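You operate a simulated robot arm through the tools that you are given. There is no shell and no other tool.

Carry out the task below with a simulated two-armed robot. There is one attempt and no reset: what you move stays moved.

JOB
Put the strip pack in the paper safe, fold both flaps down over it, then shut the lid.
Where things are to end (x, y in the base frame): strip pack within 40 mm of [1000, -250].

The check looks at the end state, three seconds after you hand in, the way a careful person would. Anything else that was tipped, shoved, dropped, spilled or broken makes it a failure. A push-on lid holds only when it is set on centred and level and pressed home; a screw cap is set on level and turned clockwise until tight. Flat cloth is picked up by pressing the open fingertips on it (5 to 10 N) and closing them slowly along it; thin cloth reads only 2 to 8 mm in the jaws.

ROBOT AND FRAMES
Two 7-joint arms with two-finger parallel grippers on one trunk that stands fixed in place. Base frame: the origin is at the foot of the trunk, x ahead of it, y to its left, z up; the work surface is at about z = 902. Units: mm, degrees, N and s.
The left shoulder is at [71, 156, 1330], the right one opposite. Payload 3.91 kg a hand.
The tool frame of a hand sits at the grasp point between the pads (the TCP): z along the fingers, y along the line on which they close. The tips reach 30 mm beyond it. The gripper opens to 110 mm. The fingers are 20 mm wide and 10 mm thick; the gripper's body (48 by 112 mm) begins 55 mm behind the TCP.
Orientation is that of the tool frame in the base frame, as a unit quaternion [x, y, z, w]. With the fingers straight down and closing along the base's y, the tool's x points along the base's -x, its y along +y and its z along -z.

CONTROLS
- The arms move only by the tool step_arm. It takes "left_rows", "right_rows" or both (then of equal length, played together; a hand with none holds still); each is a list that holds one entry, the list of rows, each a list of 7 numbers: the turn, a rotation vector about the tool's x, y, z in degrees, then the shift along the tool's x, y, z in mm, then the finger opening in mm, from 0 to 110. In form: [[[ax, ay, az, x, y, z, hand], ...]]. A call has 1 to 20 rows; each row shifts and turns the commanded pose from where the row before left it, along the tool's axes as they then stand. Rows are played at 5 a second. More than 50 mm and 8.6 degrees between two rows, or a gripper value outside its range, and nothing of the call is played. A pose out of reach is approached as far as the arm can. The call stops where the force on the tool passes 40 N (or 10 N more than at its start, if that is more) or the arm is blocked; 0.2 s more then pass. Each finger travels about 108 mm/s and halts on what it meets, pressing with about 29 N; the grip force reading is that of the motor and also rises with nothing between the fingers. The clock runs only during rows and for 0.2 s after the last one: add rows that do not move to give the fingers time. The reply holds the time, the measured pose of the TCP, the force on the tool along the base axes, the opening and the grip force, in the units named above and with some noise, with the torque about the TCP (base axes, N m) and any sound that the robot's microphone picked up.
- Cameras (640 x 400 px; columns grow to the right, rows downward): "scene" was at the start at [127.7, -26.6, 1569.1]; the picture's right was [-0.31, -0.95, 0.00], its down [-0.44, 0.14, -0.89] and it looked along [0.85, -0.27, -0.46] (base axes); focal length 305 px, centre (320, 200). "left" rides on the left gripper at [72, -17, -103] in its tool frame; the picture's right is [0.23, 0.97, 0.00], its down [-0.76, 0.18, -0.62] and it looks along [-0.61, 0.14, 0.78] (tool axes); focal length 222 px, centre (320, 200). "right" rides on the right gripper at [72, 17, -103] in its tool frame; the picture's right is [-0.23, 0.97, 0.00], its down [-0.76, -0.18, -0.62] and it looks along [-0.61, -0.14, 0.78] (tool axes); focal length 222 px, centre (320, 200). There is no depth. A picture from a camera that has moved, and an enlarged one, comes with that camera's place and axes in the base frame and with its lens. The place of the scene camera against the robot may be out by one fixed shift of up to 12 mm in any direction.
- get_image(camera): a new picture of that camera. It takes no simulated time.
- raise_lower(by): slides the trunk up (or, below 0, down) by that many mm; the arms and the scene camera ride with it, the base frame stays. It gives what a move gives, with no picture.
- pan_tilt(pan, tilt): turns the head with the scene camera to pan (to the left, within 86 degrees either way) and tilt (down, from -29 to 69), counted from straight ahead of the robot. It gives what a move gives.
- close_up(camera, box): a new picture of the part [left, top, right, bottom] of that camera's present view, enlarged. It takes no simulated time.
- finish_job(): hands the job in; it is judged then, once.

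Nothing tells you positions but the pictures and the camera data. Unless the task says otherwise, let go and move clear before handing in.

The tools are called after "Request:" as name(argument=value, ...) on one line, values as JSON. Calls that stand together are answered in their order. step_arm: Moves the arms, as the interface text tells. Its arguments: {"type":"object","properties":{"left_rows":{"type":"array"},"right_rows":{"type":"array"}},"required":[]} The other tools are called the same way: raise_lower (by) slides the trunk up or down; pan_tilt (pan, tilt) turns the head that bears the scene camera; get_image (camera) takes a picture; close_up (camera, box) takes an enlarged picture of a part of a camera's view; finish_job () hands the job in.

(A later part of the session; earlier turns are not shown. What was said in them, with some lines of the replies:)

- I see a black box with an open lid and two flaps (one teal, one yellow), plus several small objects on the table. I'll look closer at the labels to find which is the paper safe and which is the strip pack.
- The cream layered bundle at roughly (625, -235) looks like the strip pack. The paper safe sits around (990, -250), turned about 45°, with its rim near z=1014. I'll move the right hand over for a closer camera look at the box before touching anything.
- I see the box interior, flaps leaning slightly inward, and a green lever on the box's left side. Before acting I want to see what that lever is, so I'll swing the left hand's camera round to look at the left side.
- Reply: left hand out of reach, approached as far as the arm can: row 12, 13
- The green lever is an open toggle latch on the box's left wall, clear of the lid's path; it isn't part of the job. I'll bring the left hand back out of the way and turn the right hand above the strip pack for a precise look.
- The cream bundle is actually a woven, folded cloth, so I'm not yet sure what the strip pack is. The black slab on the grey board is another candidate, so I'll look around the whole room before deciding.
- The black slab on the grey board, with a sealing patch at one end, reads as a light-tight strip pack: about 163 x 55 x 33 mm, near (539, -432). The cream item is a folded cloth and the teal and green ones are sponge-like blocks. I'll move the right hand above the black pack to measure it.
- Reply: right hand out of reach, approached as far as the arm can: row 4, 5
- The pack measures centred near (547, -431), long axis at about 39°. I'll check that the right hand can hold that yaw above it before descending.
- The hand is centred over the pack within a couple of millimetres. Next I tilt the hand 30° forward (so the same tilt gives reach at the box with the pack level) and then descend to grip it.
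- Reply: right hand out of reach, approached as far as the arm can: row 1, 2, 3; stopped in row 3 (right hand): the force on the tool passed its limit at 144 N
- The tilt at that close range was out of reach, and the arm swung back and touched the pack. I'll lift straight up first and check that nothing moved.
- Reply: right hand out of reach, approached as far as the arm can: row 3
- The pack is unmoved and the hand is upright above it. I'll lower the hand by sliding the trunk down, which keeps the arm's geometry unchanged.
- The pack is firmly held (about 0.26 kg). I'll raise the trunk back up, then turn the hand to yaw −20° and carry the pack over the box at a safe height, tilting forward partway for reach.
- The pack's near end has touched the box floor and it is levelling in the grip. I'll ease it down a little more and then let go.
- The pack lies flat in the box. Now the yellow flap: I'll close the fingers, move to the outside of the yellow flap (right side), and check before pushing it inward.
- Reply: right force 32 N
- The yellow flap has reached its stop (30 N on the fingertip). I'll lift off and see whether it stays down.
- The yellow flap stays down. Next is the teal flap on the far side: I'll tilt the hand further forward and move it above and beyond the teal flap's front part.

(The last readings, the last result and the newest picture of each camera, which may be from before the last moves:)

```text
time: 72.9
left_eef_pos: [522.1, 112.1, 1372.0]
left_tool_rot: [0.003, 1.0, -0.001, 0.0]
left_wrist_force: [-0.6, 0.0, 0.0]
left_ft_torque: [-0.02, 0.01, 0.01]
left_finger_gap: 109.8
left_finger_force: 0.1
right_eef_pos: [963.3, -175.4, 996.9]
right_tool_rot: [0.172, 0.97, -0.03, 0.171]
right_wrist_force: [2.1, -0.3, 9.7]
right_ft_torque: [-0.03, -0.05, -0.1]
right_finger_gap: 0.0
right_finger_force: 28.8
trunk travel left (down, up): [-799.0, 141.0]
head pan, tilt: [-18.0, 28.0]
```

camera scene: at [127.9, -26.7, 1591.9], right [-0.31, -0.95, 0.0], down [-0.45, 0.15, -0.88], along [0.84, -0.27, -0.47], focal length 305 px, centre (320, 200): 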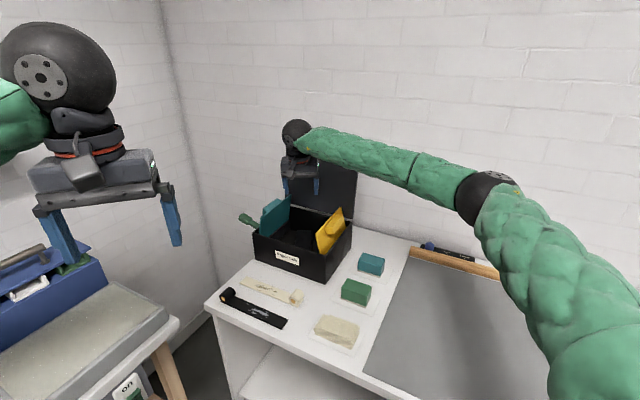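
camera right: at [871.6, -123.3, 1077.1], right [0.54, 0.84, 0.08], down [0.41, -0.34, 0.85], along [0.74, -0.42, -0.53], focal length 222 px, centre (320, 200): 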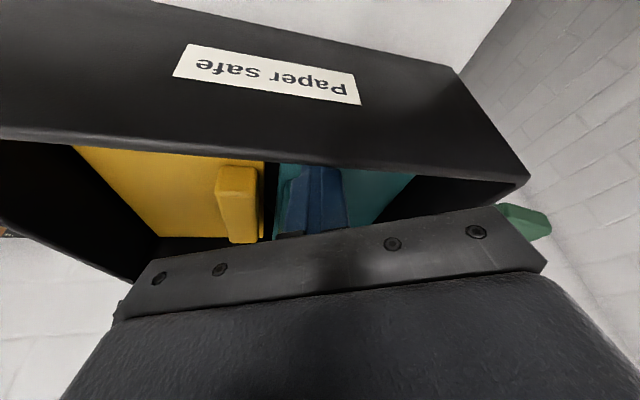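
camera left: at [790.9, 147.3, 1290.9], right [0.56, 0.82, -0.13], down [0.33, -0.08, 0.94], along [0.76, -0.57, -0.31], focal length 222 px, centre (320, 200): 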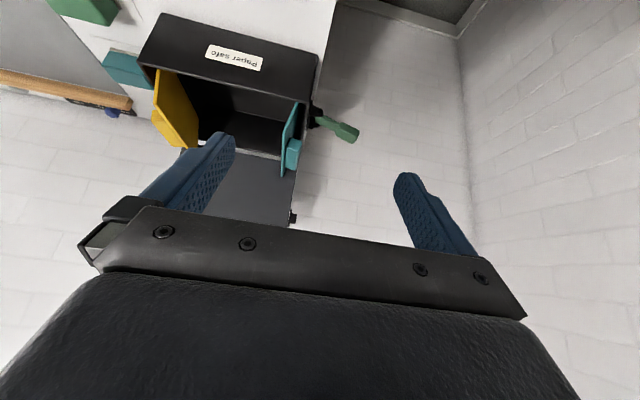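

Request:
step_arm(right_rows=[[[0, 0, 0, 0.5, 0, 1.4, 0], [0, 0, 0, 0, 0, 0, 0]]])

Request:
step_arm(right_rows=[[[0, 0, 0, -6.84, 0, -18.8, 0], [0, 0, 0, -10.3, 0, -28.2, 0], [0, 0, 0, -13.7, 0, -37.6, 0], [0, 0, 0, -13.7, 0, -37.6, 0], [0, 0, 0, -13.7, 0, -37.6, 0]]])

Request:
get_image(camera="right")

Request:
close_up(camera="scene", box=[225, 110, 375, 285])

```text
time: 73.5
left_eef_pos: [520.2, 111.9, 1372.1]
left_tool_rot: [0.003, 1.0, 0.001, -0.001]
left_wrist_force: [-0.1, 0.2, 0.6]
left_ft_torque: [0.01, 0.01, 0.02]
left_finger_gap: 109.9
left_finger_force: 0.1
right_eef_pos: [963.6, -174.8, 995.7]
right_tool_rot: [0.172, 0.969, -0.03, 0.172]
right_wrist_force: [9.4, -3.4, 18.7]
right_ft_torque: [-0.09, -0.27, 0.02]
right_finger_gap: 0.1
right_finger_force: 28.8
trunk travel left (down, up): [-799.0, 141.0]
head pan, tilt: [-18.0, 28.0]
```

```text
time: 74.7
left_eef_pos: [521.4, 112.6, 1372.8]
left_tool_rot: [0.003, 1.0, 0.0, 0.001]
left_wrist_force: [-0.6, 0.5, 0.2]
left_ft_torque: [-0.01, -0.02, 0.03]
left_finger_gap: 110.1
left_finger_force: 0.1
right_eef_pos: [962.4, -174.6, 1164.1]
right_tool_rot: [0.172, 0.97, -0.03, 0.171]
right_wrist_force: [-0.1, 0.6, 0.3]
right_ft_torque: [0.0, -0.02, 0.0]
right_finger_gap: 0.0
right_finger_force: 28.8
trunk travel left (down, up): [-799.0, 141.0]
head pan, tilt: [-18.0, 28.0]
```

```text
taken
camera right: at [871.0, -123.6, 1235.7], right [0.54, 0.84, 0.08], down [0.41, -0.34, 0.85], along [0.74, -0.42, -0.53], focal length 222 px, centre (320, 200)
```

right: 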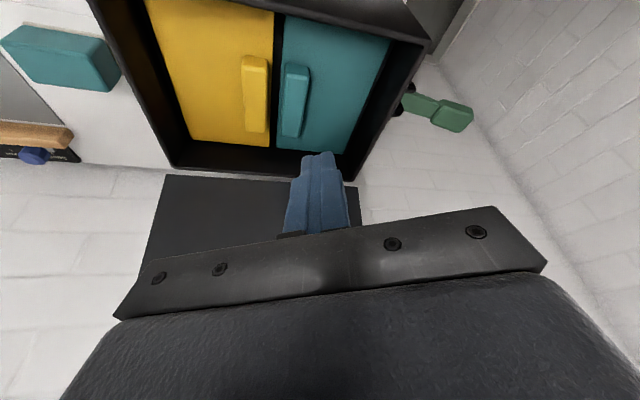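

```text
2.29 times, centred on (300, 198) of scene
camera zoom: at [126.6, -26.2, 1592.1], right [-0.31, -0.95, 0.0], down [-0.45, 0.14, -0.88], along [0.84, -0.27, -0.47], focal length 697 px, centre (366, 206)
```

zoom: 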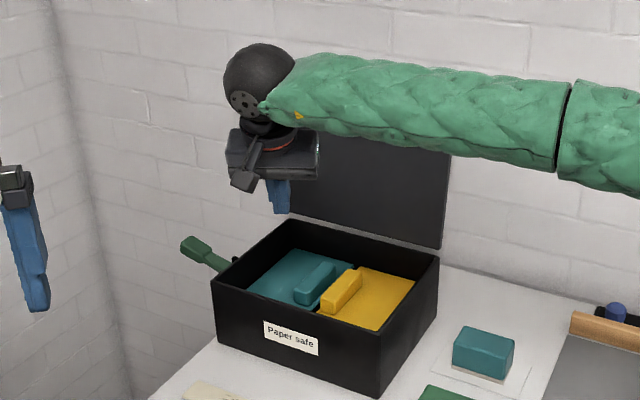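

Both flaps are folded flat over the pack. Now for the lid, whose top edge is near z≈1248 and leans slightly back: I'll raise the trunk, lift the hand above it, tilt forward 45°, and look at it before hooking behind its top edge near the right corner.

Request:
raise_lower(by=60)

Request:
step_arm(right_rows=[[[0, 0, 0, -10.3, 0, -28.2, 0], [0, 0, 0, -10.3, 0, -28.2, 0], [0, 0, 0, -10.3, 0, -28.2, 0], [0, -6.25, 0, 0, 0, 0, 0], [0, -6.25, 0, 0, 0, 0, 0], [0, -6.25, 0, 0, 0, 0, 0], [0, -6.25, 0, 0, 0, 0, 0]]])

Request:
get_image(camera="right")

Request:
get_image(camera="scene")

```text
time: 75.7
left_eef_pos: [522.7, 112.9, 1431.4]
left_tool_rot: [0.004, 1.0, 0.0, -0.001]
left_wrist_force: [-0.3, -0.4, 0.7]
left_ft_torque: [-0.01, -0.01, 0.04]
left_finger_gap: 110.0
left_finger_force: 0.1
right_eef_pos: [963.6, -175.3, 1223.5]
right_tool_rot: [0.172, 0.97, -0.031, 0.171]
right_wrist_force: [0.6, 0.3, 0.8]
right_ft_torque: [-0.02, -0.02, 0.0]
right_finger_gap: 0.1
right_finger_force: 28.9
trunk travel left (down, up): [-859.0, 81.0]
head pan, tilt: [-18.0, 28.0]
```

```text
time: 77.3
left_eef_pos: [522.4, 111.6, 1431.3]
left_tool_rot: [0.004, 1.0, -0.001, -0.001]
left_wrist_force: [-0.3, 0.3, 0.3]
left_ft_torque: [0.0, 0.05, -0.01]
left_finger_gap: 109.8
left_finger_force: 0.1
right_eef_pos: [962.7, -176.6, 1314.3]
right_tool_rot: [0.161, 0.909, -0.066, 0.378]
right_wrist_force: [0.9, -0.1, -0.9]
right_ft_torque: [-0.04, -0.02, -0.02]
right_finger_gap: 0.0
right_finger_force: 29.1
trunk travel left (down, up): [-859.0, 81.0]
head pan, tilt: [-18.0, 28.0]
```

```text
taken
camera right: at [852.5, -116.9, 1334.5], right [0.49, 0.86, 0.16], down [0.03, -0.2, 0.98], along [0.87, -0.47, -0.12], focal length 222 px, centre (320, 200)
```

right: 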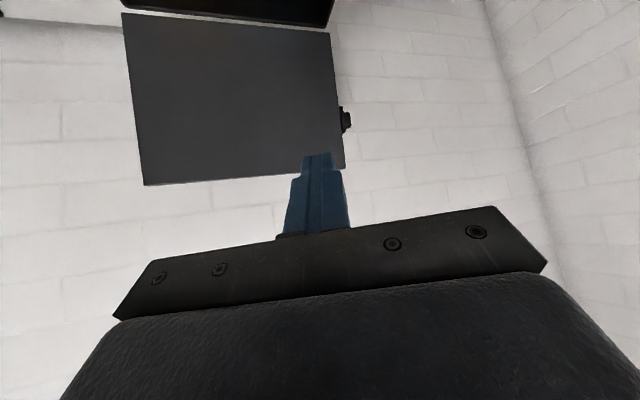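

```text
taken
camera scene: at [127.4, -26.9, 1652.1], right [-0.31, -0.95, 0.0], down [-0.45, 0.15, -0.88], along [0.84, -0.27, -0.47], focal length 305 px, centre (320, 200)
```

scene: 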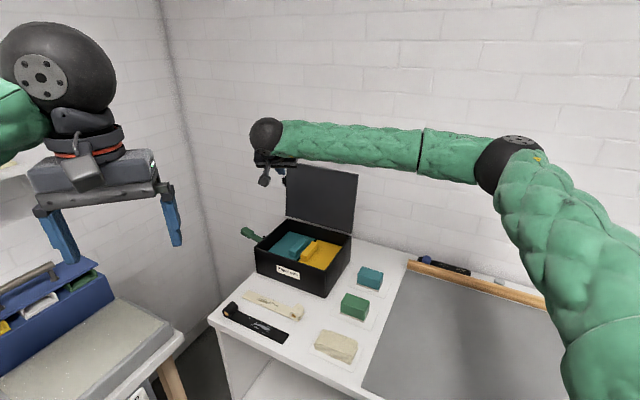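

Request:
step_arm(right_rows=[[[0, 0, 0, -14.4, -31.04, 14.4, 0], [0, 0, 0, -14.4, -31.04, 14.4, 0], [0, 0, 0, -14.4, -31.04, 14.4, 0], [0, 0, 0, -14.4, -31.04, 14.4, 0], [0, 0, 0, -14.4, -31.04, 14.4, 0], [0, 0, 0, -14.4, -31.04, 14.4, 0]]])

Request:
get_image(camera="right")

Request:
get_image(camera="scene")

```text
time: 78.7
left_eef_pos: [522.2, 111.5, 1430.9]
left_tool_rot: [0.002, 1.0, 0.001, -0.001]
left_wrist_force: [-0.5, -0.3, -0.3]
left_ft_torque: [-0.01, -0.01, -0.01]
left_finger_gap: 109.9
left_finger_force: 0.1
right_eef_pos: [1015.2, -391.7, 1315.0]
right_tool_rot: [0.162, 0.91, -0.066, 0.376]
right_wrist_force: [-0.3, -0.4, 1.7]
right_ft_torque: [-0.07, -0.02, -0.01]
right_finger_gap: 0.0
right_finger_force: 29.3
trunk travel left (down, up): [-859.0, 81.0]
head pan, tilt: [-18.0, 28.0]
```

```text
taken
camera right: at [903.8, -334.0, 1335.0], right [0.49, 0.86, 0.16], down [0.03, -0.2, 0.98], along [0.87, -0.47, -0.12], focal length 222 px, centre (320, 200)
```

right: 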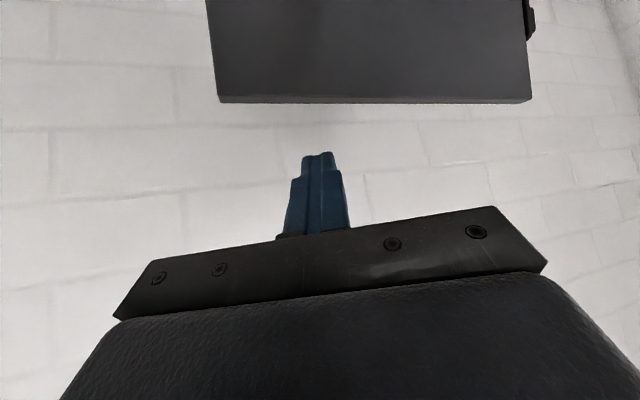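

```text
taken
camera scene: at [127.6, -28.0, 1652.0], right [-0.31, -0.95, 0.0], down [-0.45, 0.15, -0.88], along [0.84, -0.27, -0.47], focal length 305 px, centre (320, 200)
```

scene: 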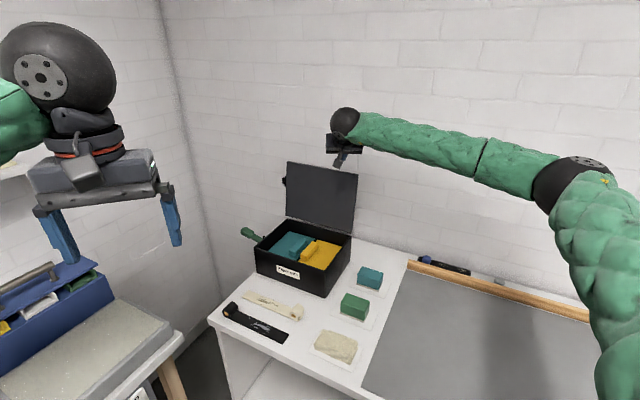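

Request:
step_arm(right_rows=[[[0, 0, 0, -14.4, -31.04, 14.4, 0], [0, 0, 0, -13, -31.04, 13, 0]]])

Request:
get_image(camera="right")

Request:
close_up(camera="scene", box=[260, 80, 420, 260])

```text
time: 79.3
left_eef_pos: [522.6, 111.7, 1431.7]
left_tool_rot: [0.002, 1.0, 0.001, -0.002]
left_wrist_force: [-0.3, -0.5, 0.8]
left_ft_torque: [0.0, -0.03, 0.02]
left_finger_gap: 110.0
left_finger_force: 0.1
right_eef_pos: [1030.1, -464.6, 1311.9]
right_tool_rot: [0.161, 0.91, -0.066, 0.376]
right_wrist_force: [-0.5, 0.3, 0.1]
right_ft_torque: [0.02, 0.04, 0.0]
right_finger_gap: 0.0
right_finger_force: 29.2
trunk travel left (down, up): [-859.0, 81.0]
head pan, tilt: [-18.0, 28.0]
```

```text
taken
camera right: at [918.3, -406.0, 1332.2], right [0.49, 0.86, 0.16], down [0.03, -0.2, 0.98], along [0.87, -0.47, -0.13], focal length 222 px, centre (320, 200)
```

right: 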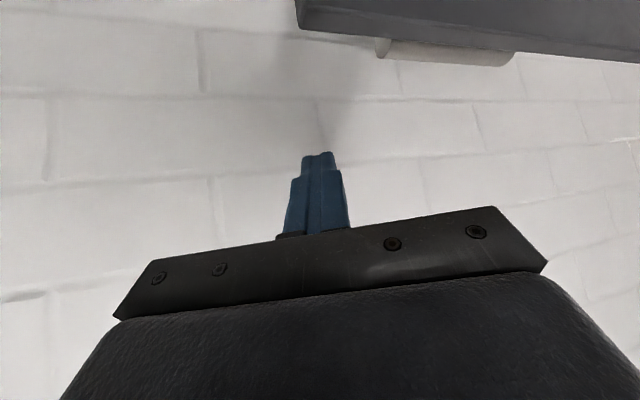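

```text
2.22 times, centred on (340, 170) of scene
camera zoom: at [127.5, -28.6, 1652.0], right [-0.31, -0.95, 0.0], down [-0.45, 0.15, -0.88], along [0.84, -0.27, -0.47], focal length 677 px, centre (276, 267)
```

zoom: 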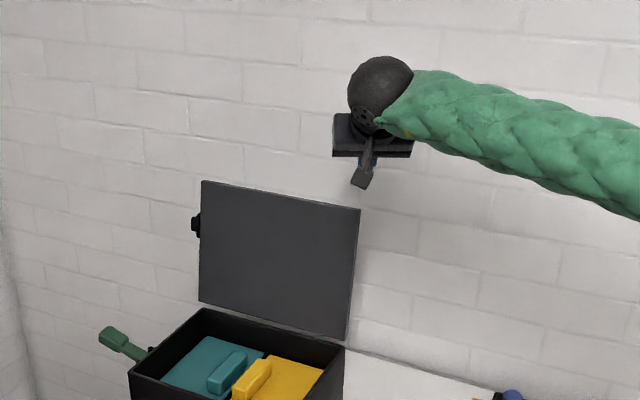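

Request:
close_up(camera="right", box=[280, 0, 640, 120])

```text
1.78 times, centred on (460, 60) of right
camera zoom: at [918.3, -406.0, 1332.2], right [0.49, 0.86, 0.16], down [0.03, -0.2, 0.98], along [0.87, -0.47, -0.13], focal length 395 px, centre (71, 449)
```

zoom: 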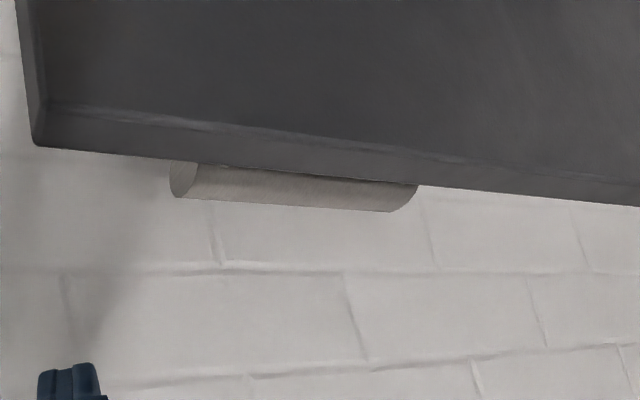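

Request:
step_arm(right_rows=[[[0, 0, 0, 12.5, 0, 12.5, 0], [0, 0, 0, 12.5, 0, 12.5, 0], [0, 0, 0, 12.5, 0, 12.5, 0], [0, 0, 0, 12.5, 0, 12.5, 0]]])

Request:
get_image(camera="right")

Request:
close_up(camera="scene", box=[260, 80, 420, 260])

```text
time: 80.3
left_eef_pos: [523.4, 112.0, 1430.8]
left_tool_rot: [0.003, 1.0, 0.0, 0.0]
left_wrist_force: [-0.2, -0.2, 0.4]
left_ft_torque: [0.0, 0.01, 0.01]
left_finger_gap: 109.8
left_finger_force: 0.0
right_eef_pos: [1029.0, -463.9, 1242.9]
right_tool_rot: [0.162, 0.91, -0.066, 0.376]
right_wrist_force: [-0.4, -0.9, 0.0]
right_ft_torque: [0.0, 0.04, -0.02]
right_finger_gap: 0.0
right_finger_force: 29.4
trunk travel left (down, up): [-859.0, 81.0]
head pan, tilt: [-18.0, 28.0]
```

```text
taken
camera right: at [918.5, -405.5, 1262.7], right [0.49, 0.86, 0.16], down [0.03, -0.2, 0.98], along [0.87, -0.47, -0.13], focal length 222 px, centre (320, 200)
```

right: 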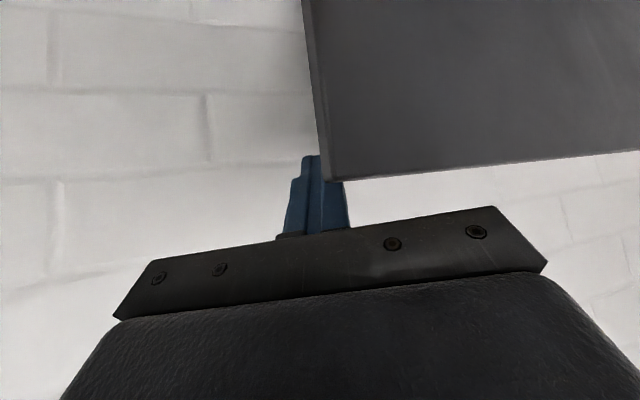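

```text
2.22 times, centred on (340, 170) of scene
camera zoom: at [128.3, -27.4, 1652.0], right [-0.31, -0.95, 0.0], down [-0.45, 0.15, -0.88], along [0.84, -0.27, -0.47], focal length 677 px, centre (276, 267)
```

zoom: 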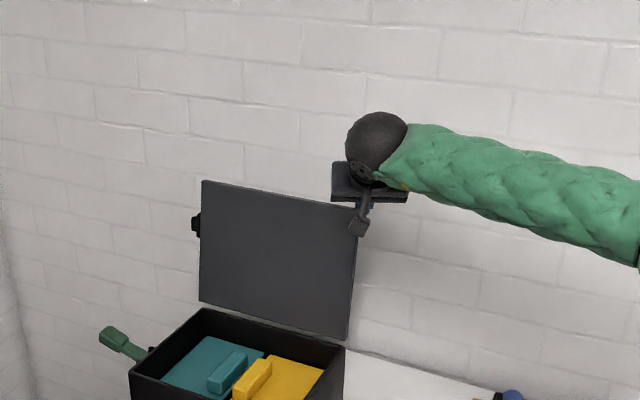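

Request:
step_arm(right_rows=[[[0, 0, 0, 6.42, 4.2, -6.42, 0], [0, 0, 0, 6.42, 4.2, -6.42, 0], [0, 0, 0, 6.42, 4.2, -6.42, 0]]])

Request:
get_image(camera="right")

Request:
close_up(camera="scene", box=[260, 80, 420, 260])

```text
time: 81.1
left_eef_pos: [520.7, 113.2, 1431.9]
left_tool_rot: [0.003, 1.0, 0.001, 0.0]
left_wrist_force: [-0.4, 1.4, -0.3]
left_ft_torque: [0.02, -0.02, 0.04]
left_finger_gap: 110.1
left_finger_force: 0.1
right_eef_pos: [1008.0, -443.5, 1244.8]
right_tool_rot: [0.162, 0.91, -0.067, 0.377]
right_wrist_force: [-0.1, -0.8, 5.2]
right_ft_torque: [0.05, 0.07, -0.03]
right_finger_gap: 0.1
right_finger_force: 28.8
trunk travel left (down, up): [-859.0, 81.0]
head pan, tilt: [-18.0, 28.0]
```

```text
taken
camera right: at [896.6, -384.8, 1264.8], right [0.49, 0.86, 0.16], down [0.03, -0.2, 0.98], along [0.87, -0.47, -0.12], focal length 222 px, centre (320, 200)
```

right: 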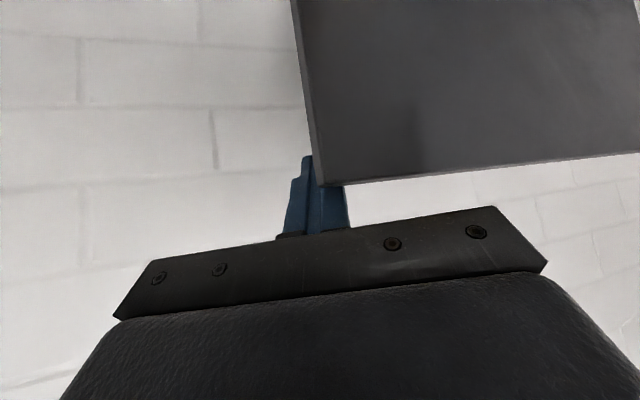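

```text
2.22 times, centred on (340, 170) of scene
camera zoom: at [126.8, -26.5, 1652.2], right [-0.31, -0.95, 0.0], down [-0.45, 0.14, -0.88], along [0.84, -0.27, -0.47], focal length 677 px, centre (276, 267)
```

zoom: 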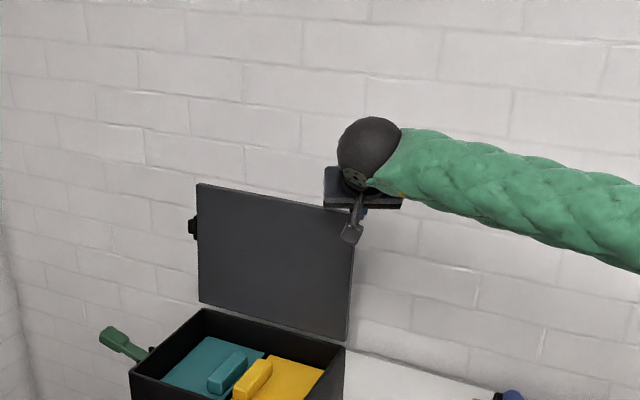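

Request:
step_arm(right_rows=[[[0, 0, 0, 6.42, 4.2, -6.42, 0], [0, 0, 0, 6.42, 4.2, -6.42, 0], [0, 0, 0, 6.42, 4.2, -6.42, 0], [0, 0, 0, 6.42, 4.2, -6.42, 0]]])

Request:
get_image(camera="right")

Request:
close_up(camera="scene", box=[260, 80, 420, 260])

```text
time: 82.1
left_eef_pos: [523.2, 113.2, 1431.2]
left_tool_rot: [0.003, 1.0, 0.0, -0.001]
left_wrist_force: [0.3, -0.2, 1.1]
left_ft_torque: [0.0, 0.01, 0.0]
left_finger_gap: 109.8
left_finger_force: 0.0
right_eef_pos: [980.7, -413.0, 1241.8]
right_tool_rot: [0.161, 0.909, -0.066, 0.378]
right_wrist_force: [0.2, 1.4, -0.2]
right_ft_torque: [0.03, -0.03, 0.01]
right_finger_gap: 0.0
right_finger_force: 29.1
trunk travel left (down, up): [-859.0, 81.0]
head pan, tilt: [-18.0, 28.0]
```

```text
taken
camera right: at [868.2, -355.4, 1263.3], right [0.49, 0.86, 0.16], down [0.03, -0.2, 0.98], along [0.87, -0.47, -0.12], focal length 222 px, centre (320, 200)
```

right: 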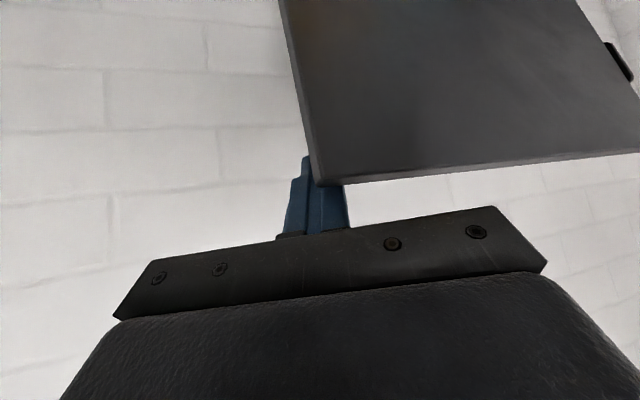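

```text
2.22 times, centred on (340, 170) of scene
camera zoom: at [127.4, -26.7, 1652.1], right [-0.31, -0.95, 0.0], down [-0.45, 0.14, -0.88], along [0.84, -0.27, -0.47], focal length 677 px, centre (276, 267)
```

zoom: 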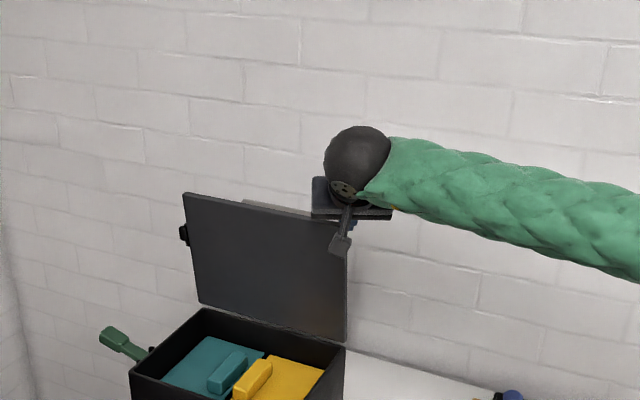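

Request:
step_arm(right_rows=[[[0, 0, 0, 7.66, 4.2, -5.18, 0], [0, 0, 0, 7.66, 4.2, -5.18, 0], [0, 0, 0, 7.66, 4.2, -5.18, 0], [0, 0, 0, 7.66, 4.2, -5.18, 0]]])

Request:
get_image(camera="right")

Request:
close_up(camera="scene", box=[230, 80, 400, 290])

```text
time: 83.1
left_eef_pos: [522.7, 113.1, 1431.1]
left_tool_rot: [0.004, 1.0, 0.0, -0.002]
left_wrist_force: [0.2, 0.6, -0.4]
left_ft_torque: [0.02, 0.0, 0.0]
left_finger_gap: 109.9
left_finger_force: 0.0
right_eef_pos: [951.2, -386.6, 1236.0]
right_tool_rot: [0.161, 0.91, -0.067, 0.376]
right_wrist_force: [-0.1, 0.8, 0.2]
right_ft_torque: [-0.04, -0.02, 0.02]
right_finger_gap: 0.0
right_finger_force: 29.1
trunk travel left (down, up): [-859.0, 81.0]
head pan, tilt: [-18.0, 28.0]
```

```text
taken
camera right: at [839.9, -327.8, 1256.4], right [0.49, 0.86, 0.16], down [0.03, -0.2, 0.98], along [0.87, -0.47, -0.12], focal length 222 px, centre (320, 200)
```

right: 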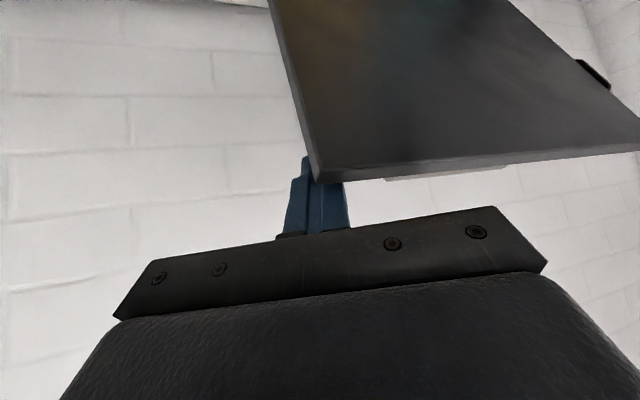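

```text
1.90 times, centred on (315, 185) of scene
camera zoom: at [127.5, -26.8, 1652.0], right [-0.31, -0.95, 0.0], down [-0.45, 0.15, -0.88], along [0.84, -0.27, -0.47], focal length 581 px, centre (330, 229)
```

zoom: 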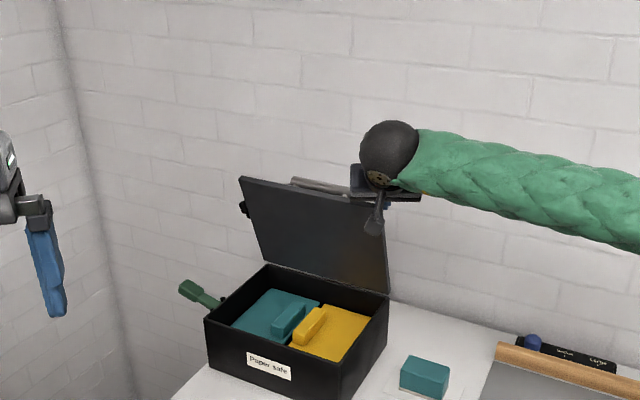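

The lid is following the finger forward past vertical in a controlled way. I'll keep drawing it along its arc.

Request:
step_arm(right_rows=[[[0, 0, 0, 8.57, 3.99, -3.63, 0], [0, 0, 0, 8.57, 3.99, -3.63, 0], [0, 0, 0, 8.57, 3.99, -3.63, 0], [0, 0, 0, 8.57, 3.99, -3.63, 0]]])

Request:
get_image(camera="right")

Request:
close_up(camera="scene", box=[230, 80, 400, 290])

```text
time: 84.1
left_eef_pos: [522.1, 111.6, 1431.0]
left_tool_rot: [0.003, 1.0, 0.0, -0.001]
left_wrist_force: [-1.1, -0.6, 0.1]
left_ft_torque: [0.0, -0.03, 0.02]
left_finger_gap: 110.1
left_finger_force: 0.0
right_eef_pos: [926.0, -360.1, 1222.8]
right_tool_rot: [0.162, 0.91, -0.067, 0.377]
right_wrist_force: [-1.0, -0.9, 0.2]
right_ft_torque: [0.0, 0.01, 0.03]
right_finger_gap: 0.1
right_finger_force: 29.1
trunk travel left (down, up): [-859.0, 81.0]
head pan, tilt: [-18.0, 28.0]
```

```text
taken
camera right: at [814.2, -300.5, 1242.5], right [0.49, 0.86, 0.16], down [0.03, -0.2, 0.98], along [0.87, -0.47, -0.12], focal length 222 px, centre (320, 200)
```

right: 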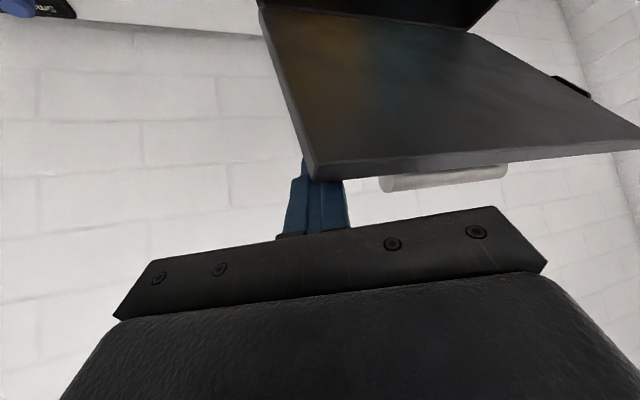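

```text
1.90 times, centred on (315, 185) of scene
camera zoom: at [127.6, -26.8, 1652.1], right [-0.31, -0.95, 0.0], down [-0.45, 0.15, -0.88], along [0.84, -0.27, -0.47], focal length 581 px, centre (330, 229)
```

zoom: 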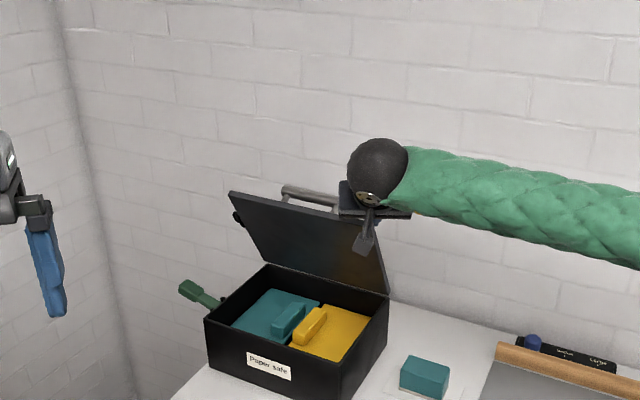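

Request:
step_arm(right_rows=[[[0, 0, 0, 9.16, 3.67, -2.08, 0], [0, 0, 0, 9.16, 3.67, -2.08, 0], [0, 0, 0, 9.16, 3.67, -2.08, 0], [0, 0, 0, 9.16, 3.67, -2.08, 0]]])

Request:
step_arm(right_rows=[[[0, 0, 0, 9.48, 3.19, -0.28, 0], [0, 0, 0, 9.48, 3.19, -0.28, 0], [0, 0, 0, 9.48, 3.19, -0.28, 0], [0, 0, 0, 9.48, 3.19, -0.28, 0]]])

Request:
get_image(camera="right")

Request:
close_up(camera="scene", box=[230, 80, 400, 290])

```text
time: 85.1
left_eef_pos: [522.5, 111.7, 1432.1]
left_tool_rot: [0.003, 1.0, 0.0, -0.001]
left_wrist_force: [0.8, -0.4, -0.5]
left_ft_torque: [0.02, 0.0, -0.01]
left_finger_gap: 110.1
left_finger_force: 0.1
right_eef_pos: [899.7, -334.1, 1201.4]
right_tool_rot: [0.162, 0.91, -0.066, 0.377]
right_wrist_force: [0.0, 0.3, -0.1]
right_ft_torque: [0.01, -0.06, -0.03]
right_finger_gap: 0.0
right_finger_force: 29.3
trunk travel left (down, up): [-859.0, 81.0]
head pan, tilt: [-18.0, 28.0]
```

```text
time: 86.1
left_eef_pos: [523.4, 112.8, 1431.1]
left_tool_rot: [0.004, 1.0, -0.001, -0.001]
left_wrist_force: [1.2, 0.6, -0.1]
left_ft_torque: [-0.04, -0.01, 0.01]
left_finger_gap: 110.1
left_finger_force: 0.0
right_eef_pos: [878.0, -312.4, 1176.6]
right_tool_rot: [0.162, 0.91, -0.067, 0.376]
right_wrist_force: [-0.4, 0.1, -0.1]
right_ft_torque: [-0.01, 0.0, 0.04]
right_finger_gap: 0.0
right_finger_force: 28.6
trunk travel left (down, up): [-859.0, 81.0]
head pan, tilt: [-18.0, 28.0]
```

```text
taken
camera right: at [766.4, -253.3, 1197.1], right [0.49, 0.86, 0.16], down [0.03, -0.2, 0.98], along [0.87, -0.47, -0.12], focal length 222 px, centre (320, 200)
```

right: 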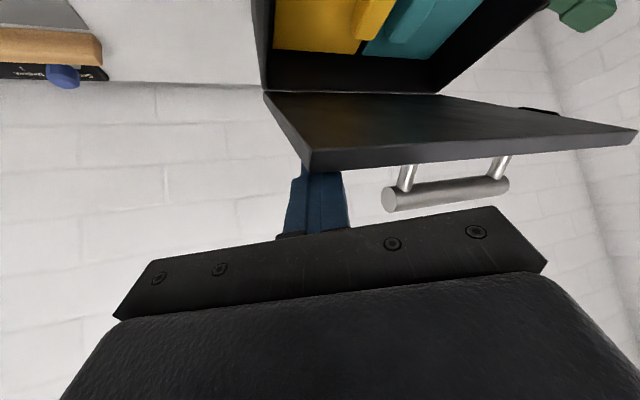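

```text
1.90 times, centred on (315, 185) of scene
camera zoom: at [127.6, -26.7, 1652.1], right [-0.31, -0.95, 0.0], down [-0.45, 0.15, -0.88], along [0.84, -0.27, -0.47], focal length 581 px, centre (330, 229)
```

zoom: 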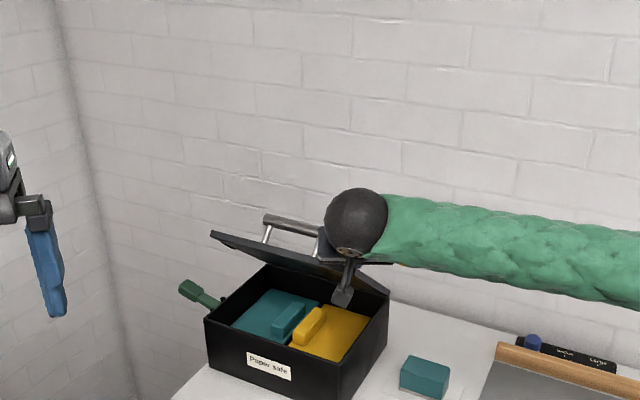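

Request:
step_arm(right_rows=[[[0, 0, 0, 10.6, 3.23, 0.72, 0], [0, 0, 0, 10.6, 3.23, 0.72, 0], [0, 0, 0, 10.6, 3.23, 0.72, 0], [0, 0, 0, 10.6, 2.65, 2.54, 0], [0, 0, 0, 10.6, 2.65, 2.54, 0], [0, 0, 0, 10.6, 2.65, 2.54, 0]]])

Request:
get_image(camera="right")

Request:
close_up(camera="scene", box=[230, 80, 400, 290])

```text
time: 87.5
left_eef_pos: [521.0, 111.8, 1430.6]
left_tool_rot: [0.003, 1.0, 0.0, -0.001]
left_wrist_force: [1.4, 0.0, 0.3]
left_ft_torque: [-0.01, 0.02, -0.01]
left_finger_gap: 110.1
left_finger_force: 0.1
right_eef_pos: [847.8, -284.1, 1125.1]
right_tool_rot: [0.162, 0.91, -0.067, 0.377]
right_wrist_force: [-0.7, 0.5, -0.5]
right_ft_torque: [-0.04, -0.01, 0.01]
right_finger_gap: 0.0
right_finger_force: 29.4
trunk travel left (down, up): [-859.0, 81.0]
head pan, tilt: [-18.0, 28.0]
```

```text
taken
camera right: at [736.7, -224.6, 1144.7], right [0.49, 0.86, 0.16], down [0.03, -0.2, 0.98], along [0.87, -0.47, -0.12], focal length 222 px, centre (320, 200)
```

right: 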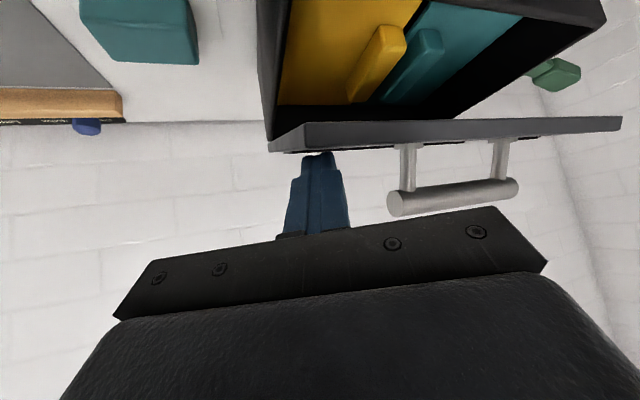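

```text
1.90 times, centred on (315, 185) of scene
camera zoom: at [127.6, -26.8, 1652.1], right [-0.31, -0.95, 0.0], down [-0.45, 0.15, -0.88], along [0.84, -0.27, -0.47], focal length 581 px, centre (330, 229)
```

zoom: 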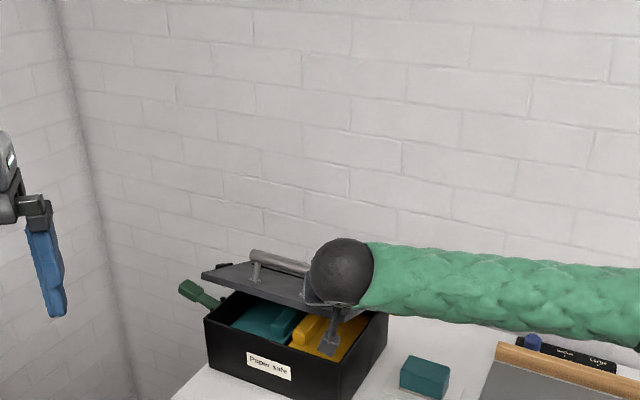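

Request:
step_arm(right_rows=[[[0, 0, 0, 10.2, 1.97, 4.19, 0], [0, 0, 0, 10.2, 1.97, 4.19, 0], [0, 0, 0, 10.2, 1.97, 4.19, 0], [0, 0, 0, 9.4, 1.2, 5.9, 0], [0, 0, 0, 9.4, 1.2, 5.9, 0]]])

Request:
get_image(camera="right")

Request:
close_up(camera="scene", box=[230, 80, 400, 290])

```text
time: 88.7
left_eef_pos: [521.5, 111.5, 1430.8]
left_tool_rot: [0.003, 1.0, 0.0, -0.001]
left_wrist_force: [-0.4, -0.2, -0.2]
left_ft_torque: [0.01, -0.01, 0.0]
left_finger_gap: 109.8
left_finger_force: 0.0
right_eef_pos: [835.3, -269.3, 1072.1]
right_tool_rot: [0.161, 0.91, -0.066, 0.377]
right_wrist_force: [-0.2, -0.5, -0.7]
right_ft_torque: [-0.01, -0.03, 0.01]
right_finger_gap: 0.0
right_finger_force: 28.9
trunk travel left (down, up): [-859.0, 81.0]
head pan, tilt: [-18.0, 28.0]
```

```text
taken
camera right: at [723.1, -210.2, 1091.7], right [0.49, 0.86, 0.16], down [0.03, -0.2, 0.98], along [0.87, -0.47, -0.12], focal length 222 px, centre (320, 200)
```

right: 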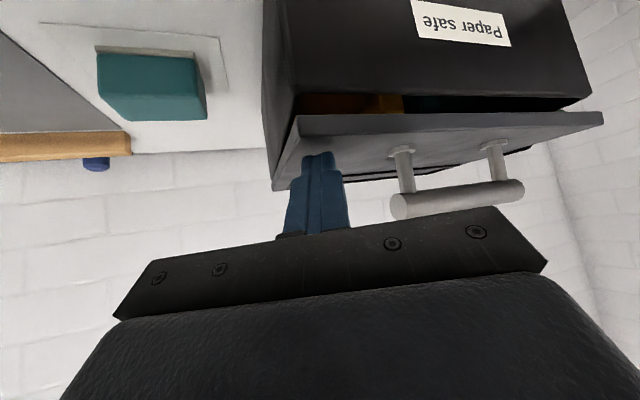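

```text
1.90 times, centred on (315, 185) of scene
camera zoom: at [127.7, -26.8, 1652.1], right [-0.31, -0.95, 0.0], down [-0.45, 0.15, -0.88], along [0.84, -0.27, -0.47], focal length 581 px, centre (330, 229)
```

zoom: 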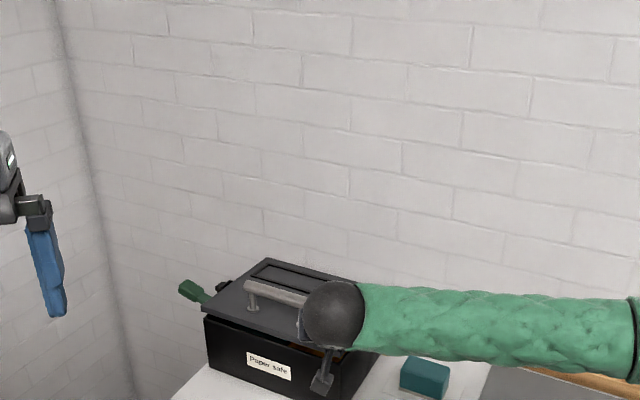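

Request:
step_arm(right_rows=[[[0, 0, 0, 4.6, 0.5, 2.5, 0], [0, 0, 0, 4.2, 0.3, 3.0, 0], [0, 0, 0, 3.54, 0, 3.54, 0], [0, 0, 0, 3.54, 0, 3.54, 0], [0, 0, 0, 0, 0, 0, 0]]])

Request:
get_image(camera="right")

Request:
close_up(camera="scene", box=[230, 180, 400, 290])

```text
time: 89.9
left_eef_pos: [520.5, 112.9, 1431.7]
left_tool_rot: [0.003, 1.0, 0.0, 0.0]
left_wrist_force: [-0.3, -0.9, -0.1]
left_ft_torque: [-0.05, 0.0, -0.01]
left_finger_gap: 110.0
left_finger_force: 0.0
right_eef_pos: [832.7, -267.6, 1056.2]
right_tool_rot: [0.163, 0.908, -0.067, 0.379]
right_wrist_force: [9.4, -5.2, 29.1]
right_ft_torque: [-0.28, -0.65, 0.11]
right_finger_gap: 0.1
right_finger_force: 28.8
trunk travel left (down, up): [-859.0, 81.0]
head pan, tilt: [-18.0, 28.0]
```

```text
taken
camera right: at [721.3, -208.4, 1076.6], right [0.49, 0.86, 0.16], down [0.02, -0.2, 0.98], along [0.87, -0.47, -0.12], focal length 222 px, centre (320, 200)
```

right: 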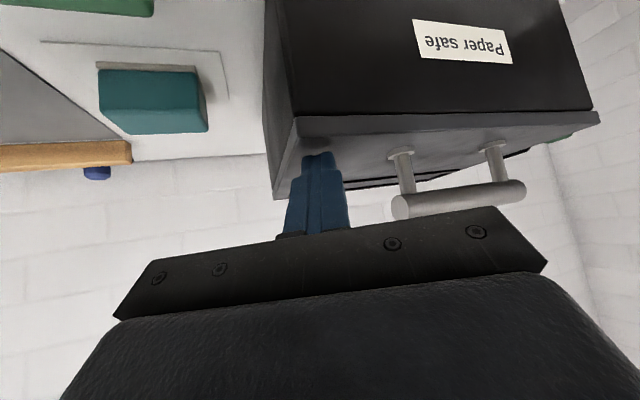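

```text
3.64 times, centred on (315, 235) of scene
camera zoom: at [125.5, -26.4, 1652.7], right [-0.31, -0.95, 0.0], down [-0.45, 0.14, -0.88], along [0.84, -0.27, -0.47], focal length 1108 px, centre (338, 73)
```

zoom: 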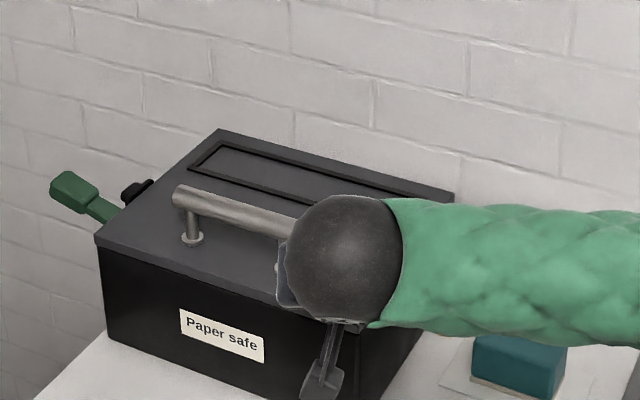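

The lid is down and the fingertip met a firm stop at about 29 N. I'll lift clear and check it stays shut.

Request:
step_arm(right_rows=[[[0, 0, 0, -10, 0, -10, 0], [0, 0, 0, -20, 0, -20, 0], [0, 0, 0, -25, 0, -25, 0], [0, 0, 0, -25, 0, -25, 0], [0, 0, 0, 0, -30, -30, 0], [0, 0, 0, 0, -30, -30, 0], [0, 0, 0, 0, -30, -30, 0], [0, 0, 0, 0, 0, 0, 0]]])

Request:
get_image(camera="right")

Request:
get_image(camera="scene")

Request:
close_up(camera="scene", box=[230, 180, 400, 290])

```text
time: 91.7
left_eef_pos: [523.1, 112.1, 1430.9]
left_tool_rot: [0.004, 1.0, 0.0, -0.001]
left_wrist_force: [0.0, 0.1, 0.9]
left_ft_torque: [-0.02, 0.01, -0.02]
left_finger_gap: 109.9
left_finger_force: 0.1
right_eef_pos: [743.2, -332.8, 1228.2]
right_tool_rot: [0.162, 0.91, -0.067, 0.376]
right_wrist_force: [-0.1, 0.0, 0.3]
right_ft_torque: [-0.02, 0.02, 0.01]
right_finger_gap: 0.0
right_finger_force: 29.3
trunk travel left (down, up): [-859.0, 81.0]
head pan, tilt: [-18.0, 28.0]
```

```text
taken
camera right: at [631.6, -273.5, 1248.9], right [0.49, 0.86, 0.16], down [0.03, -0.2, 0.98], along [0.87, -0.47, -0.12], focal length 222 px, centre (320, 200)
```

right: 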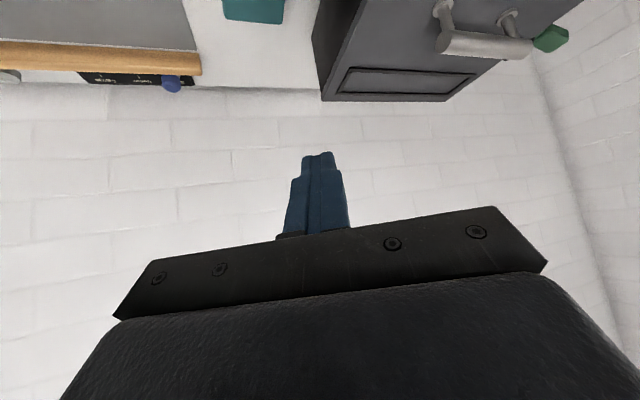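

```text
taken
camera scene: at [128.1, -26.5, 1652.0], right [-0.31, -0.95, 0.0], down [-0.45, 0.14, -0.88], along [0.84, -0.27, -0.47], focal length 305 px, centre (320, 200)
```

scene: 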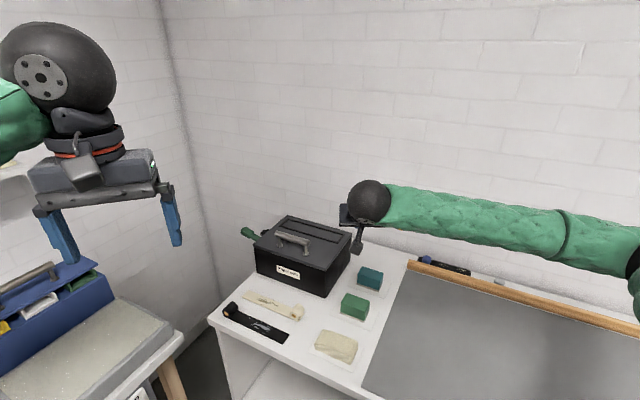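

```text
3.64 times, centred on (315, 235) of scene
camera zoom: at [128.1, -26.5, 1652.0], right [-0.31, -0.95, 0.0], down [-0.45, 0.14, -0.88], along [0.84, -0.27, -0.47], focal length 1108 px, centre (338, 73)
```

zoom: 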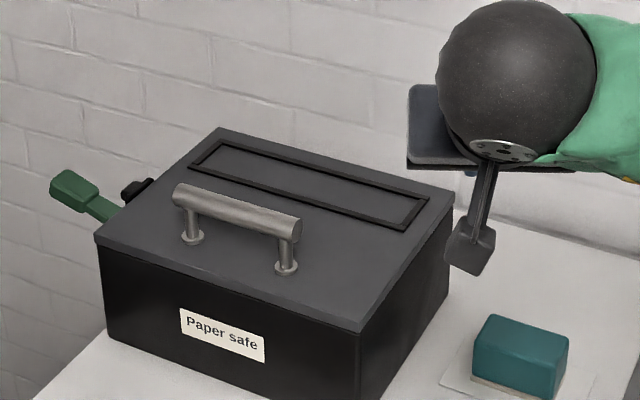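

The lid is flush and stays shut. The strip pack is under both folded flaps at about (1002, -248). Every other object is where it was, and both hands are clear, so I'm handing in.

Request:
finish_job()

```text
The job is handed in.
```

The job is handed in: the strip pack is in the paper safe, both flaps are folded down over it and the lid is shut. I estimate the pack's centre at about (1002, -248), well inside the 40 mm limit.

- **Which object I used:** nothing was labelled "strip pack". I took it to be the black slab with the sealing patch at one end. The cream bundle turned out to be folded cloth, and the teal and green blocks looked like sponges.
- **Contact with the pack:** before the grasp, a tilt that was out of reach made the right hand swing and strike the pack, at 144 N by the force reading. The pack did not shift and showed no damage in the pictures.
- **Lid:** I pressed it to a firm stop at about 29 N, and it stayed flush after I lifted off. The green latch on the box's left side is still open, because the job did not ask for it to be fastened.
- **Everything else:** in the last picture the other objects on the table looked undisturbed, and both hands were clear of the box.
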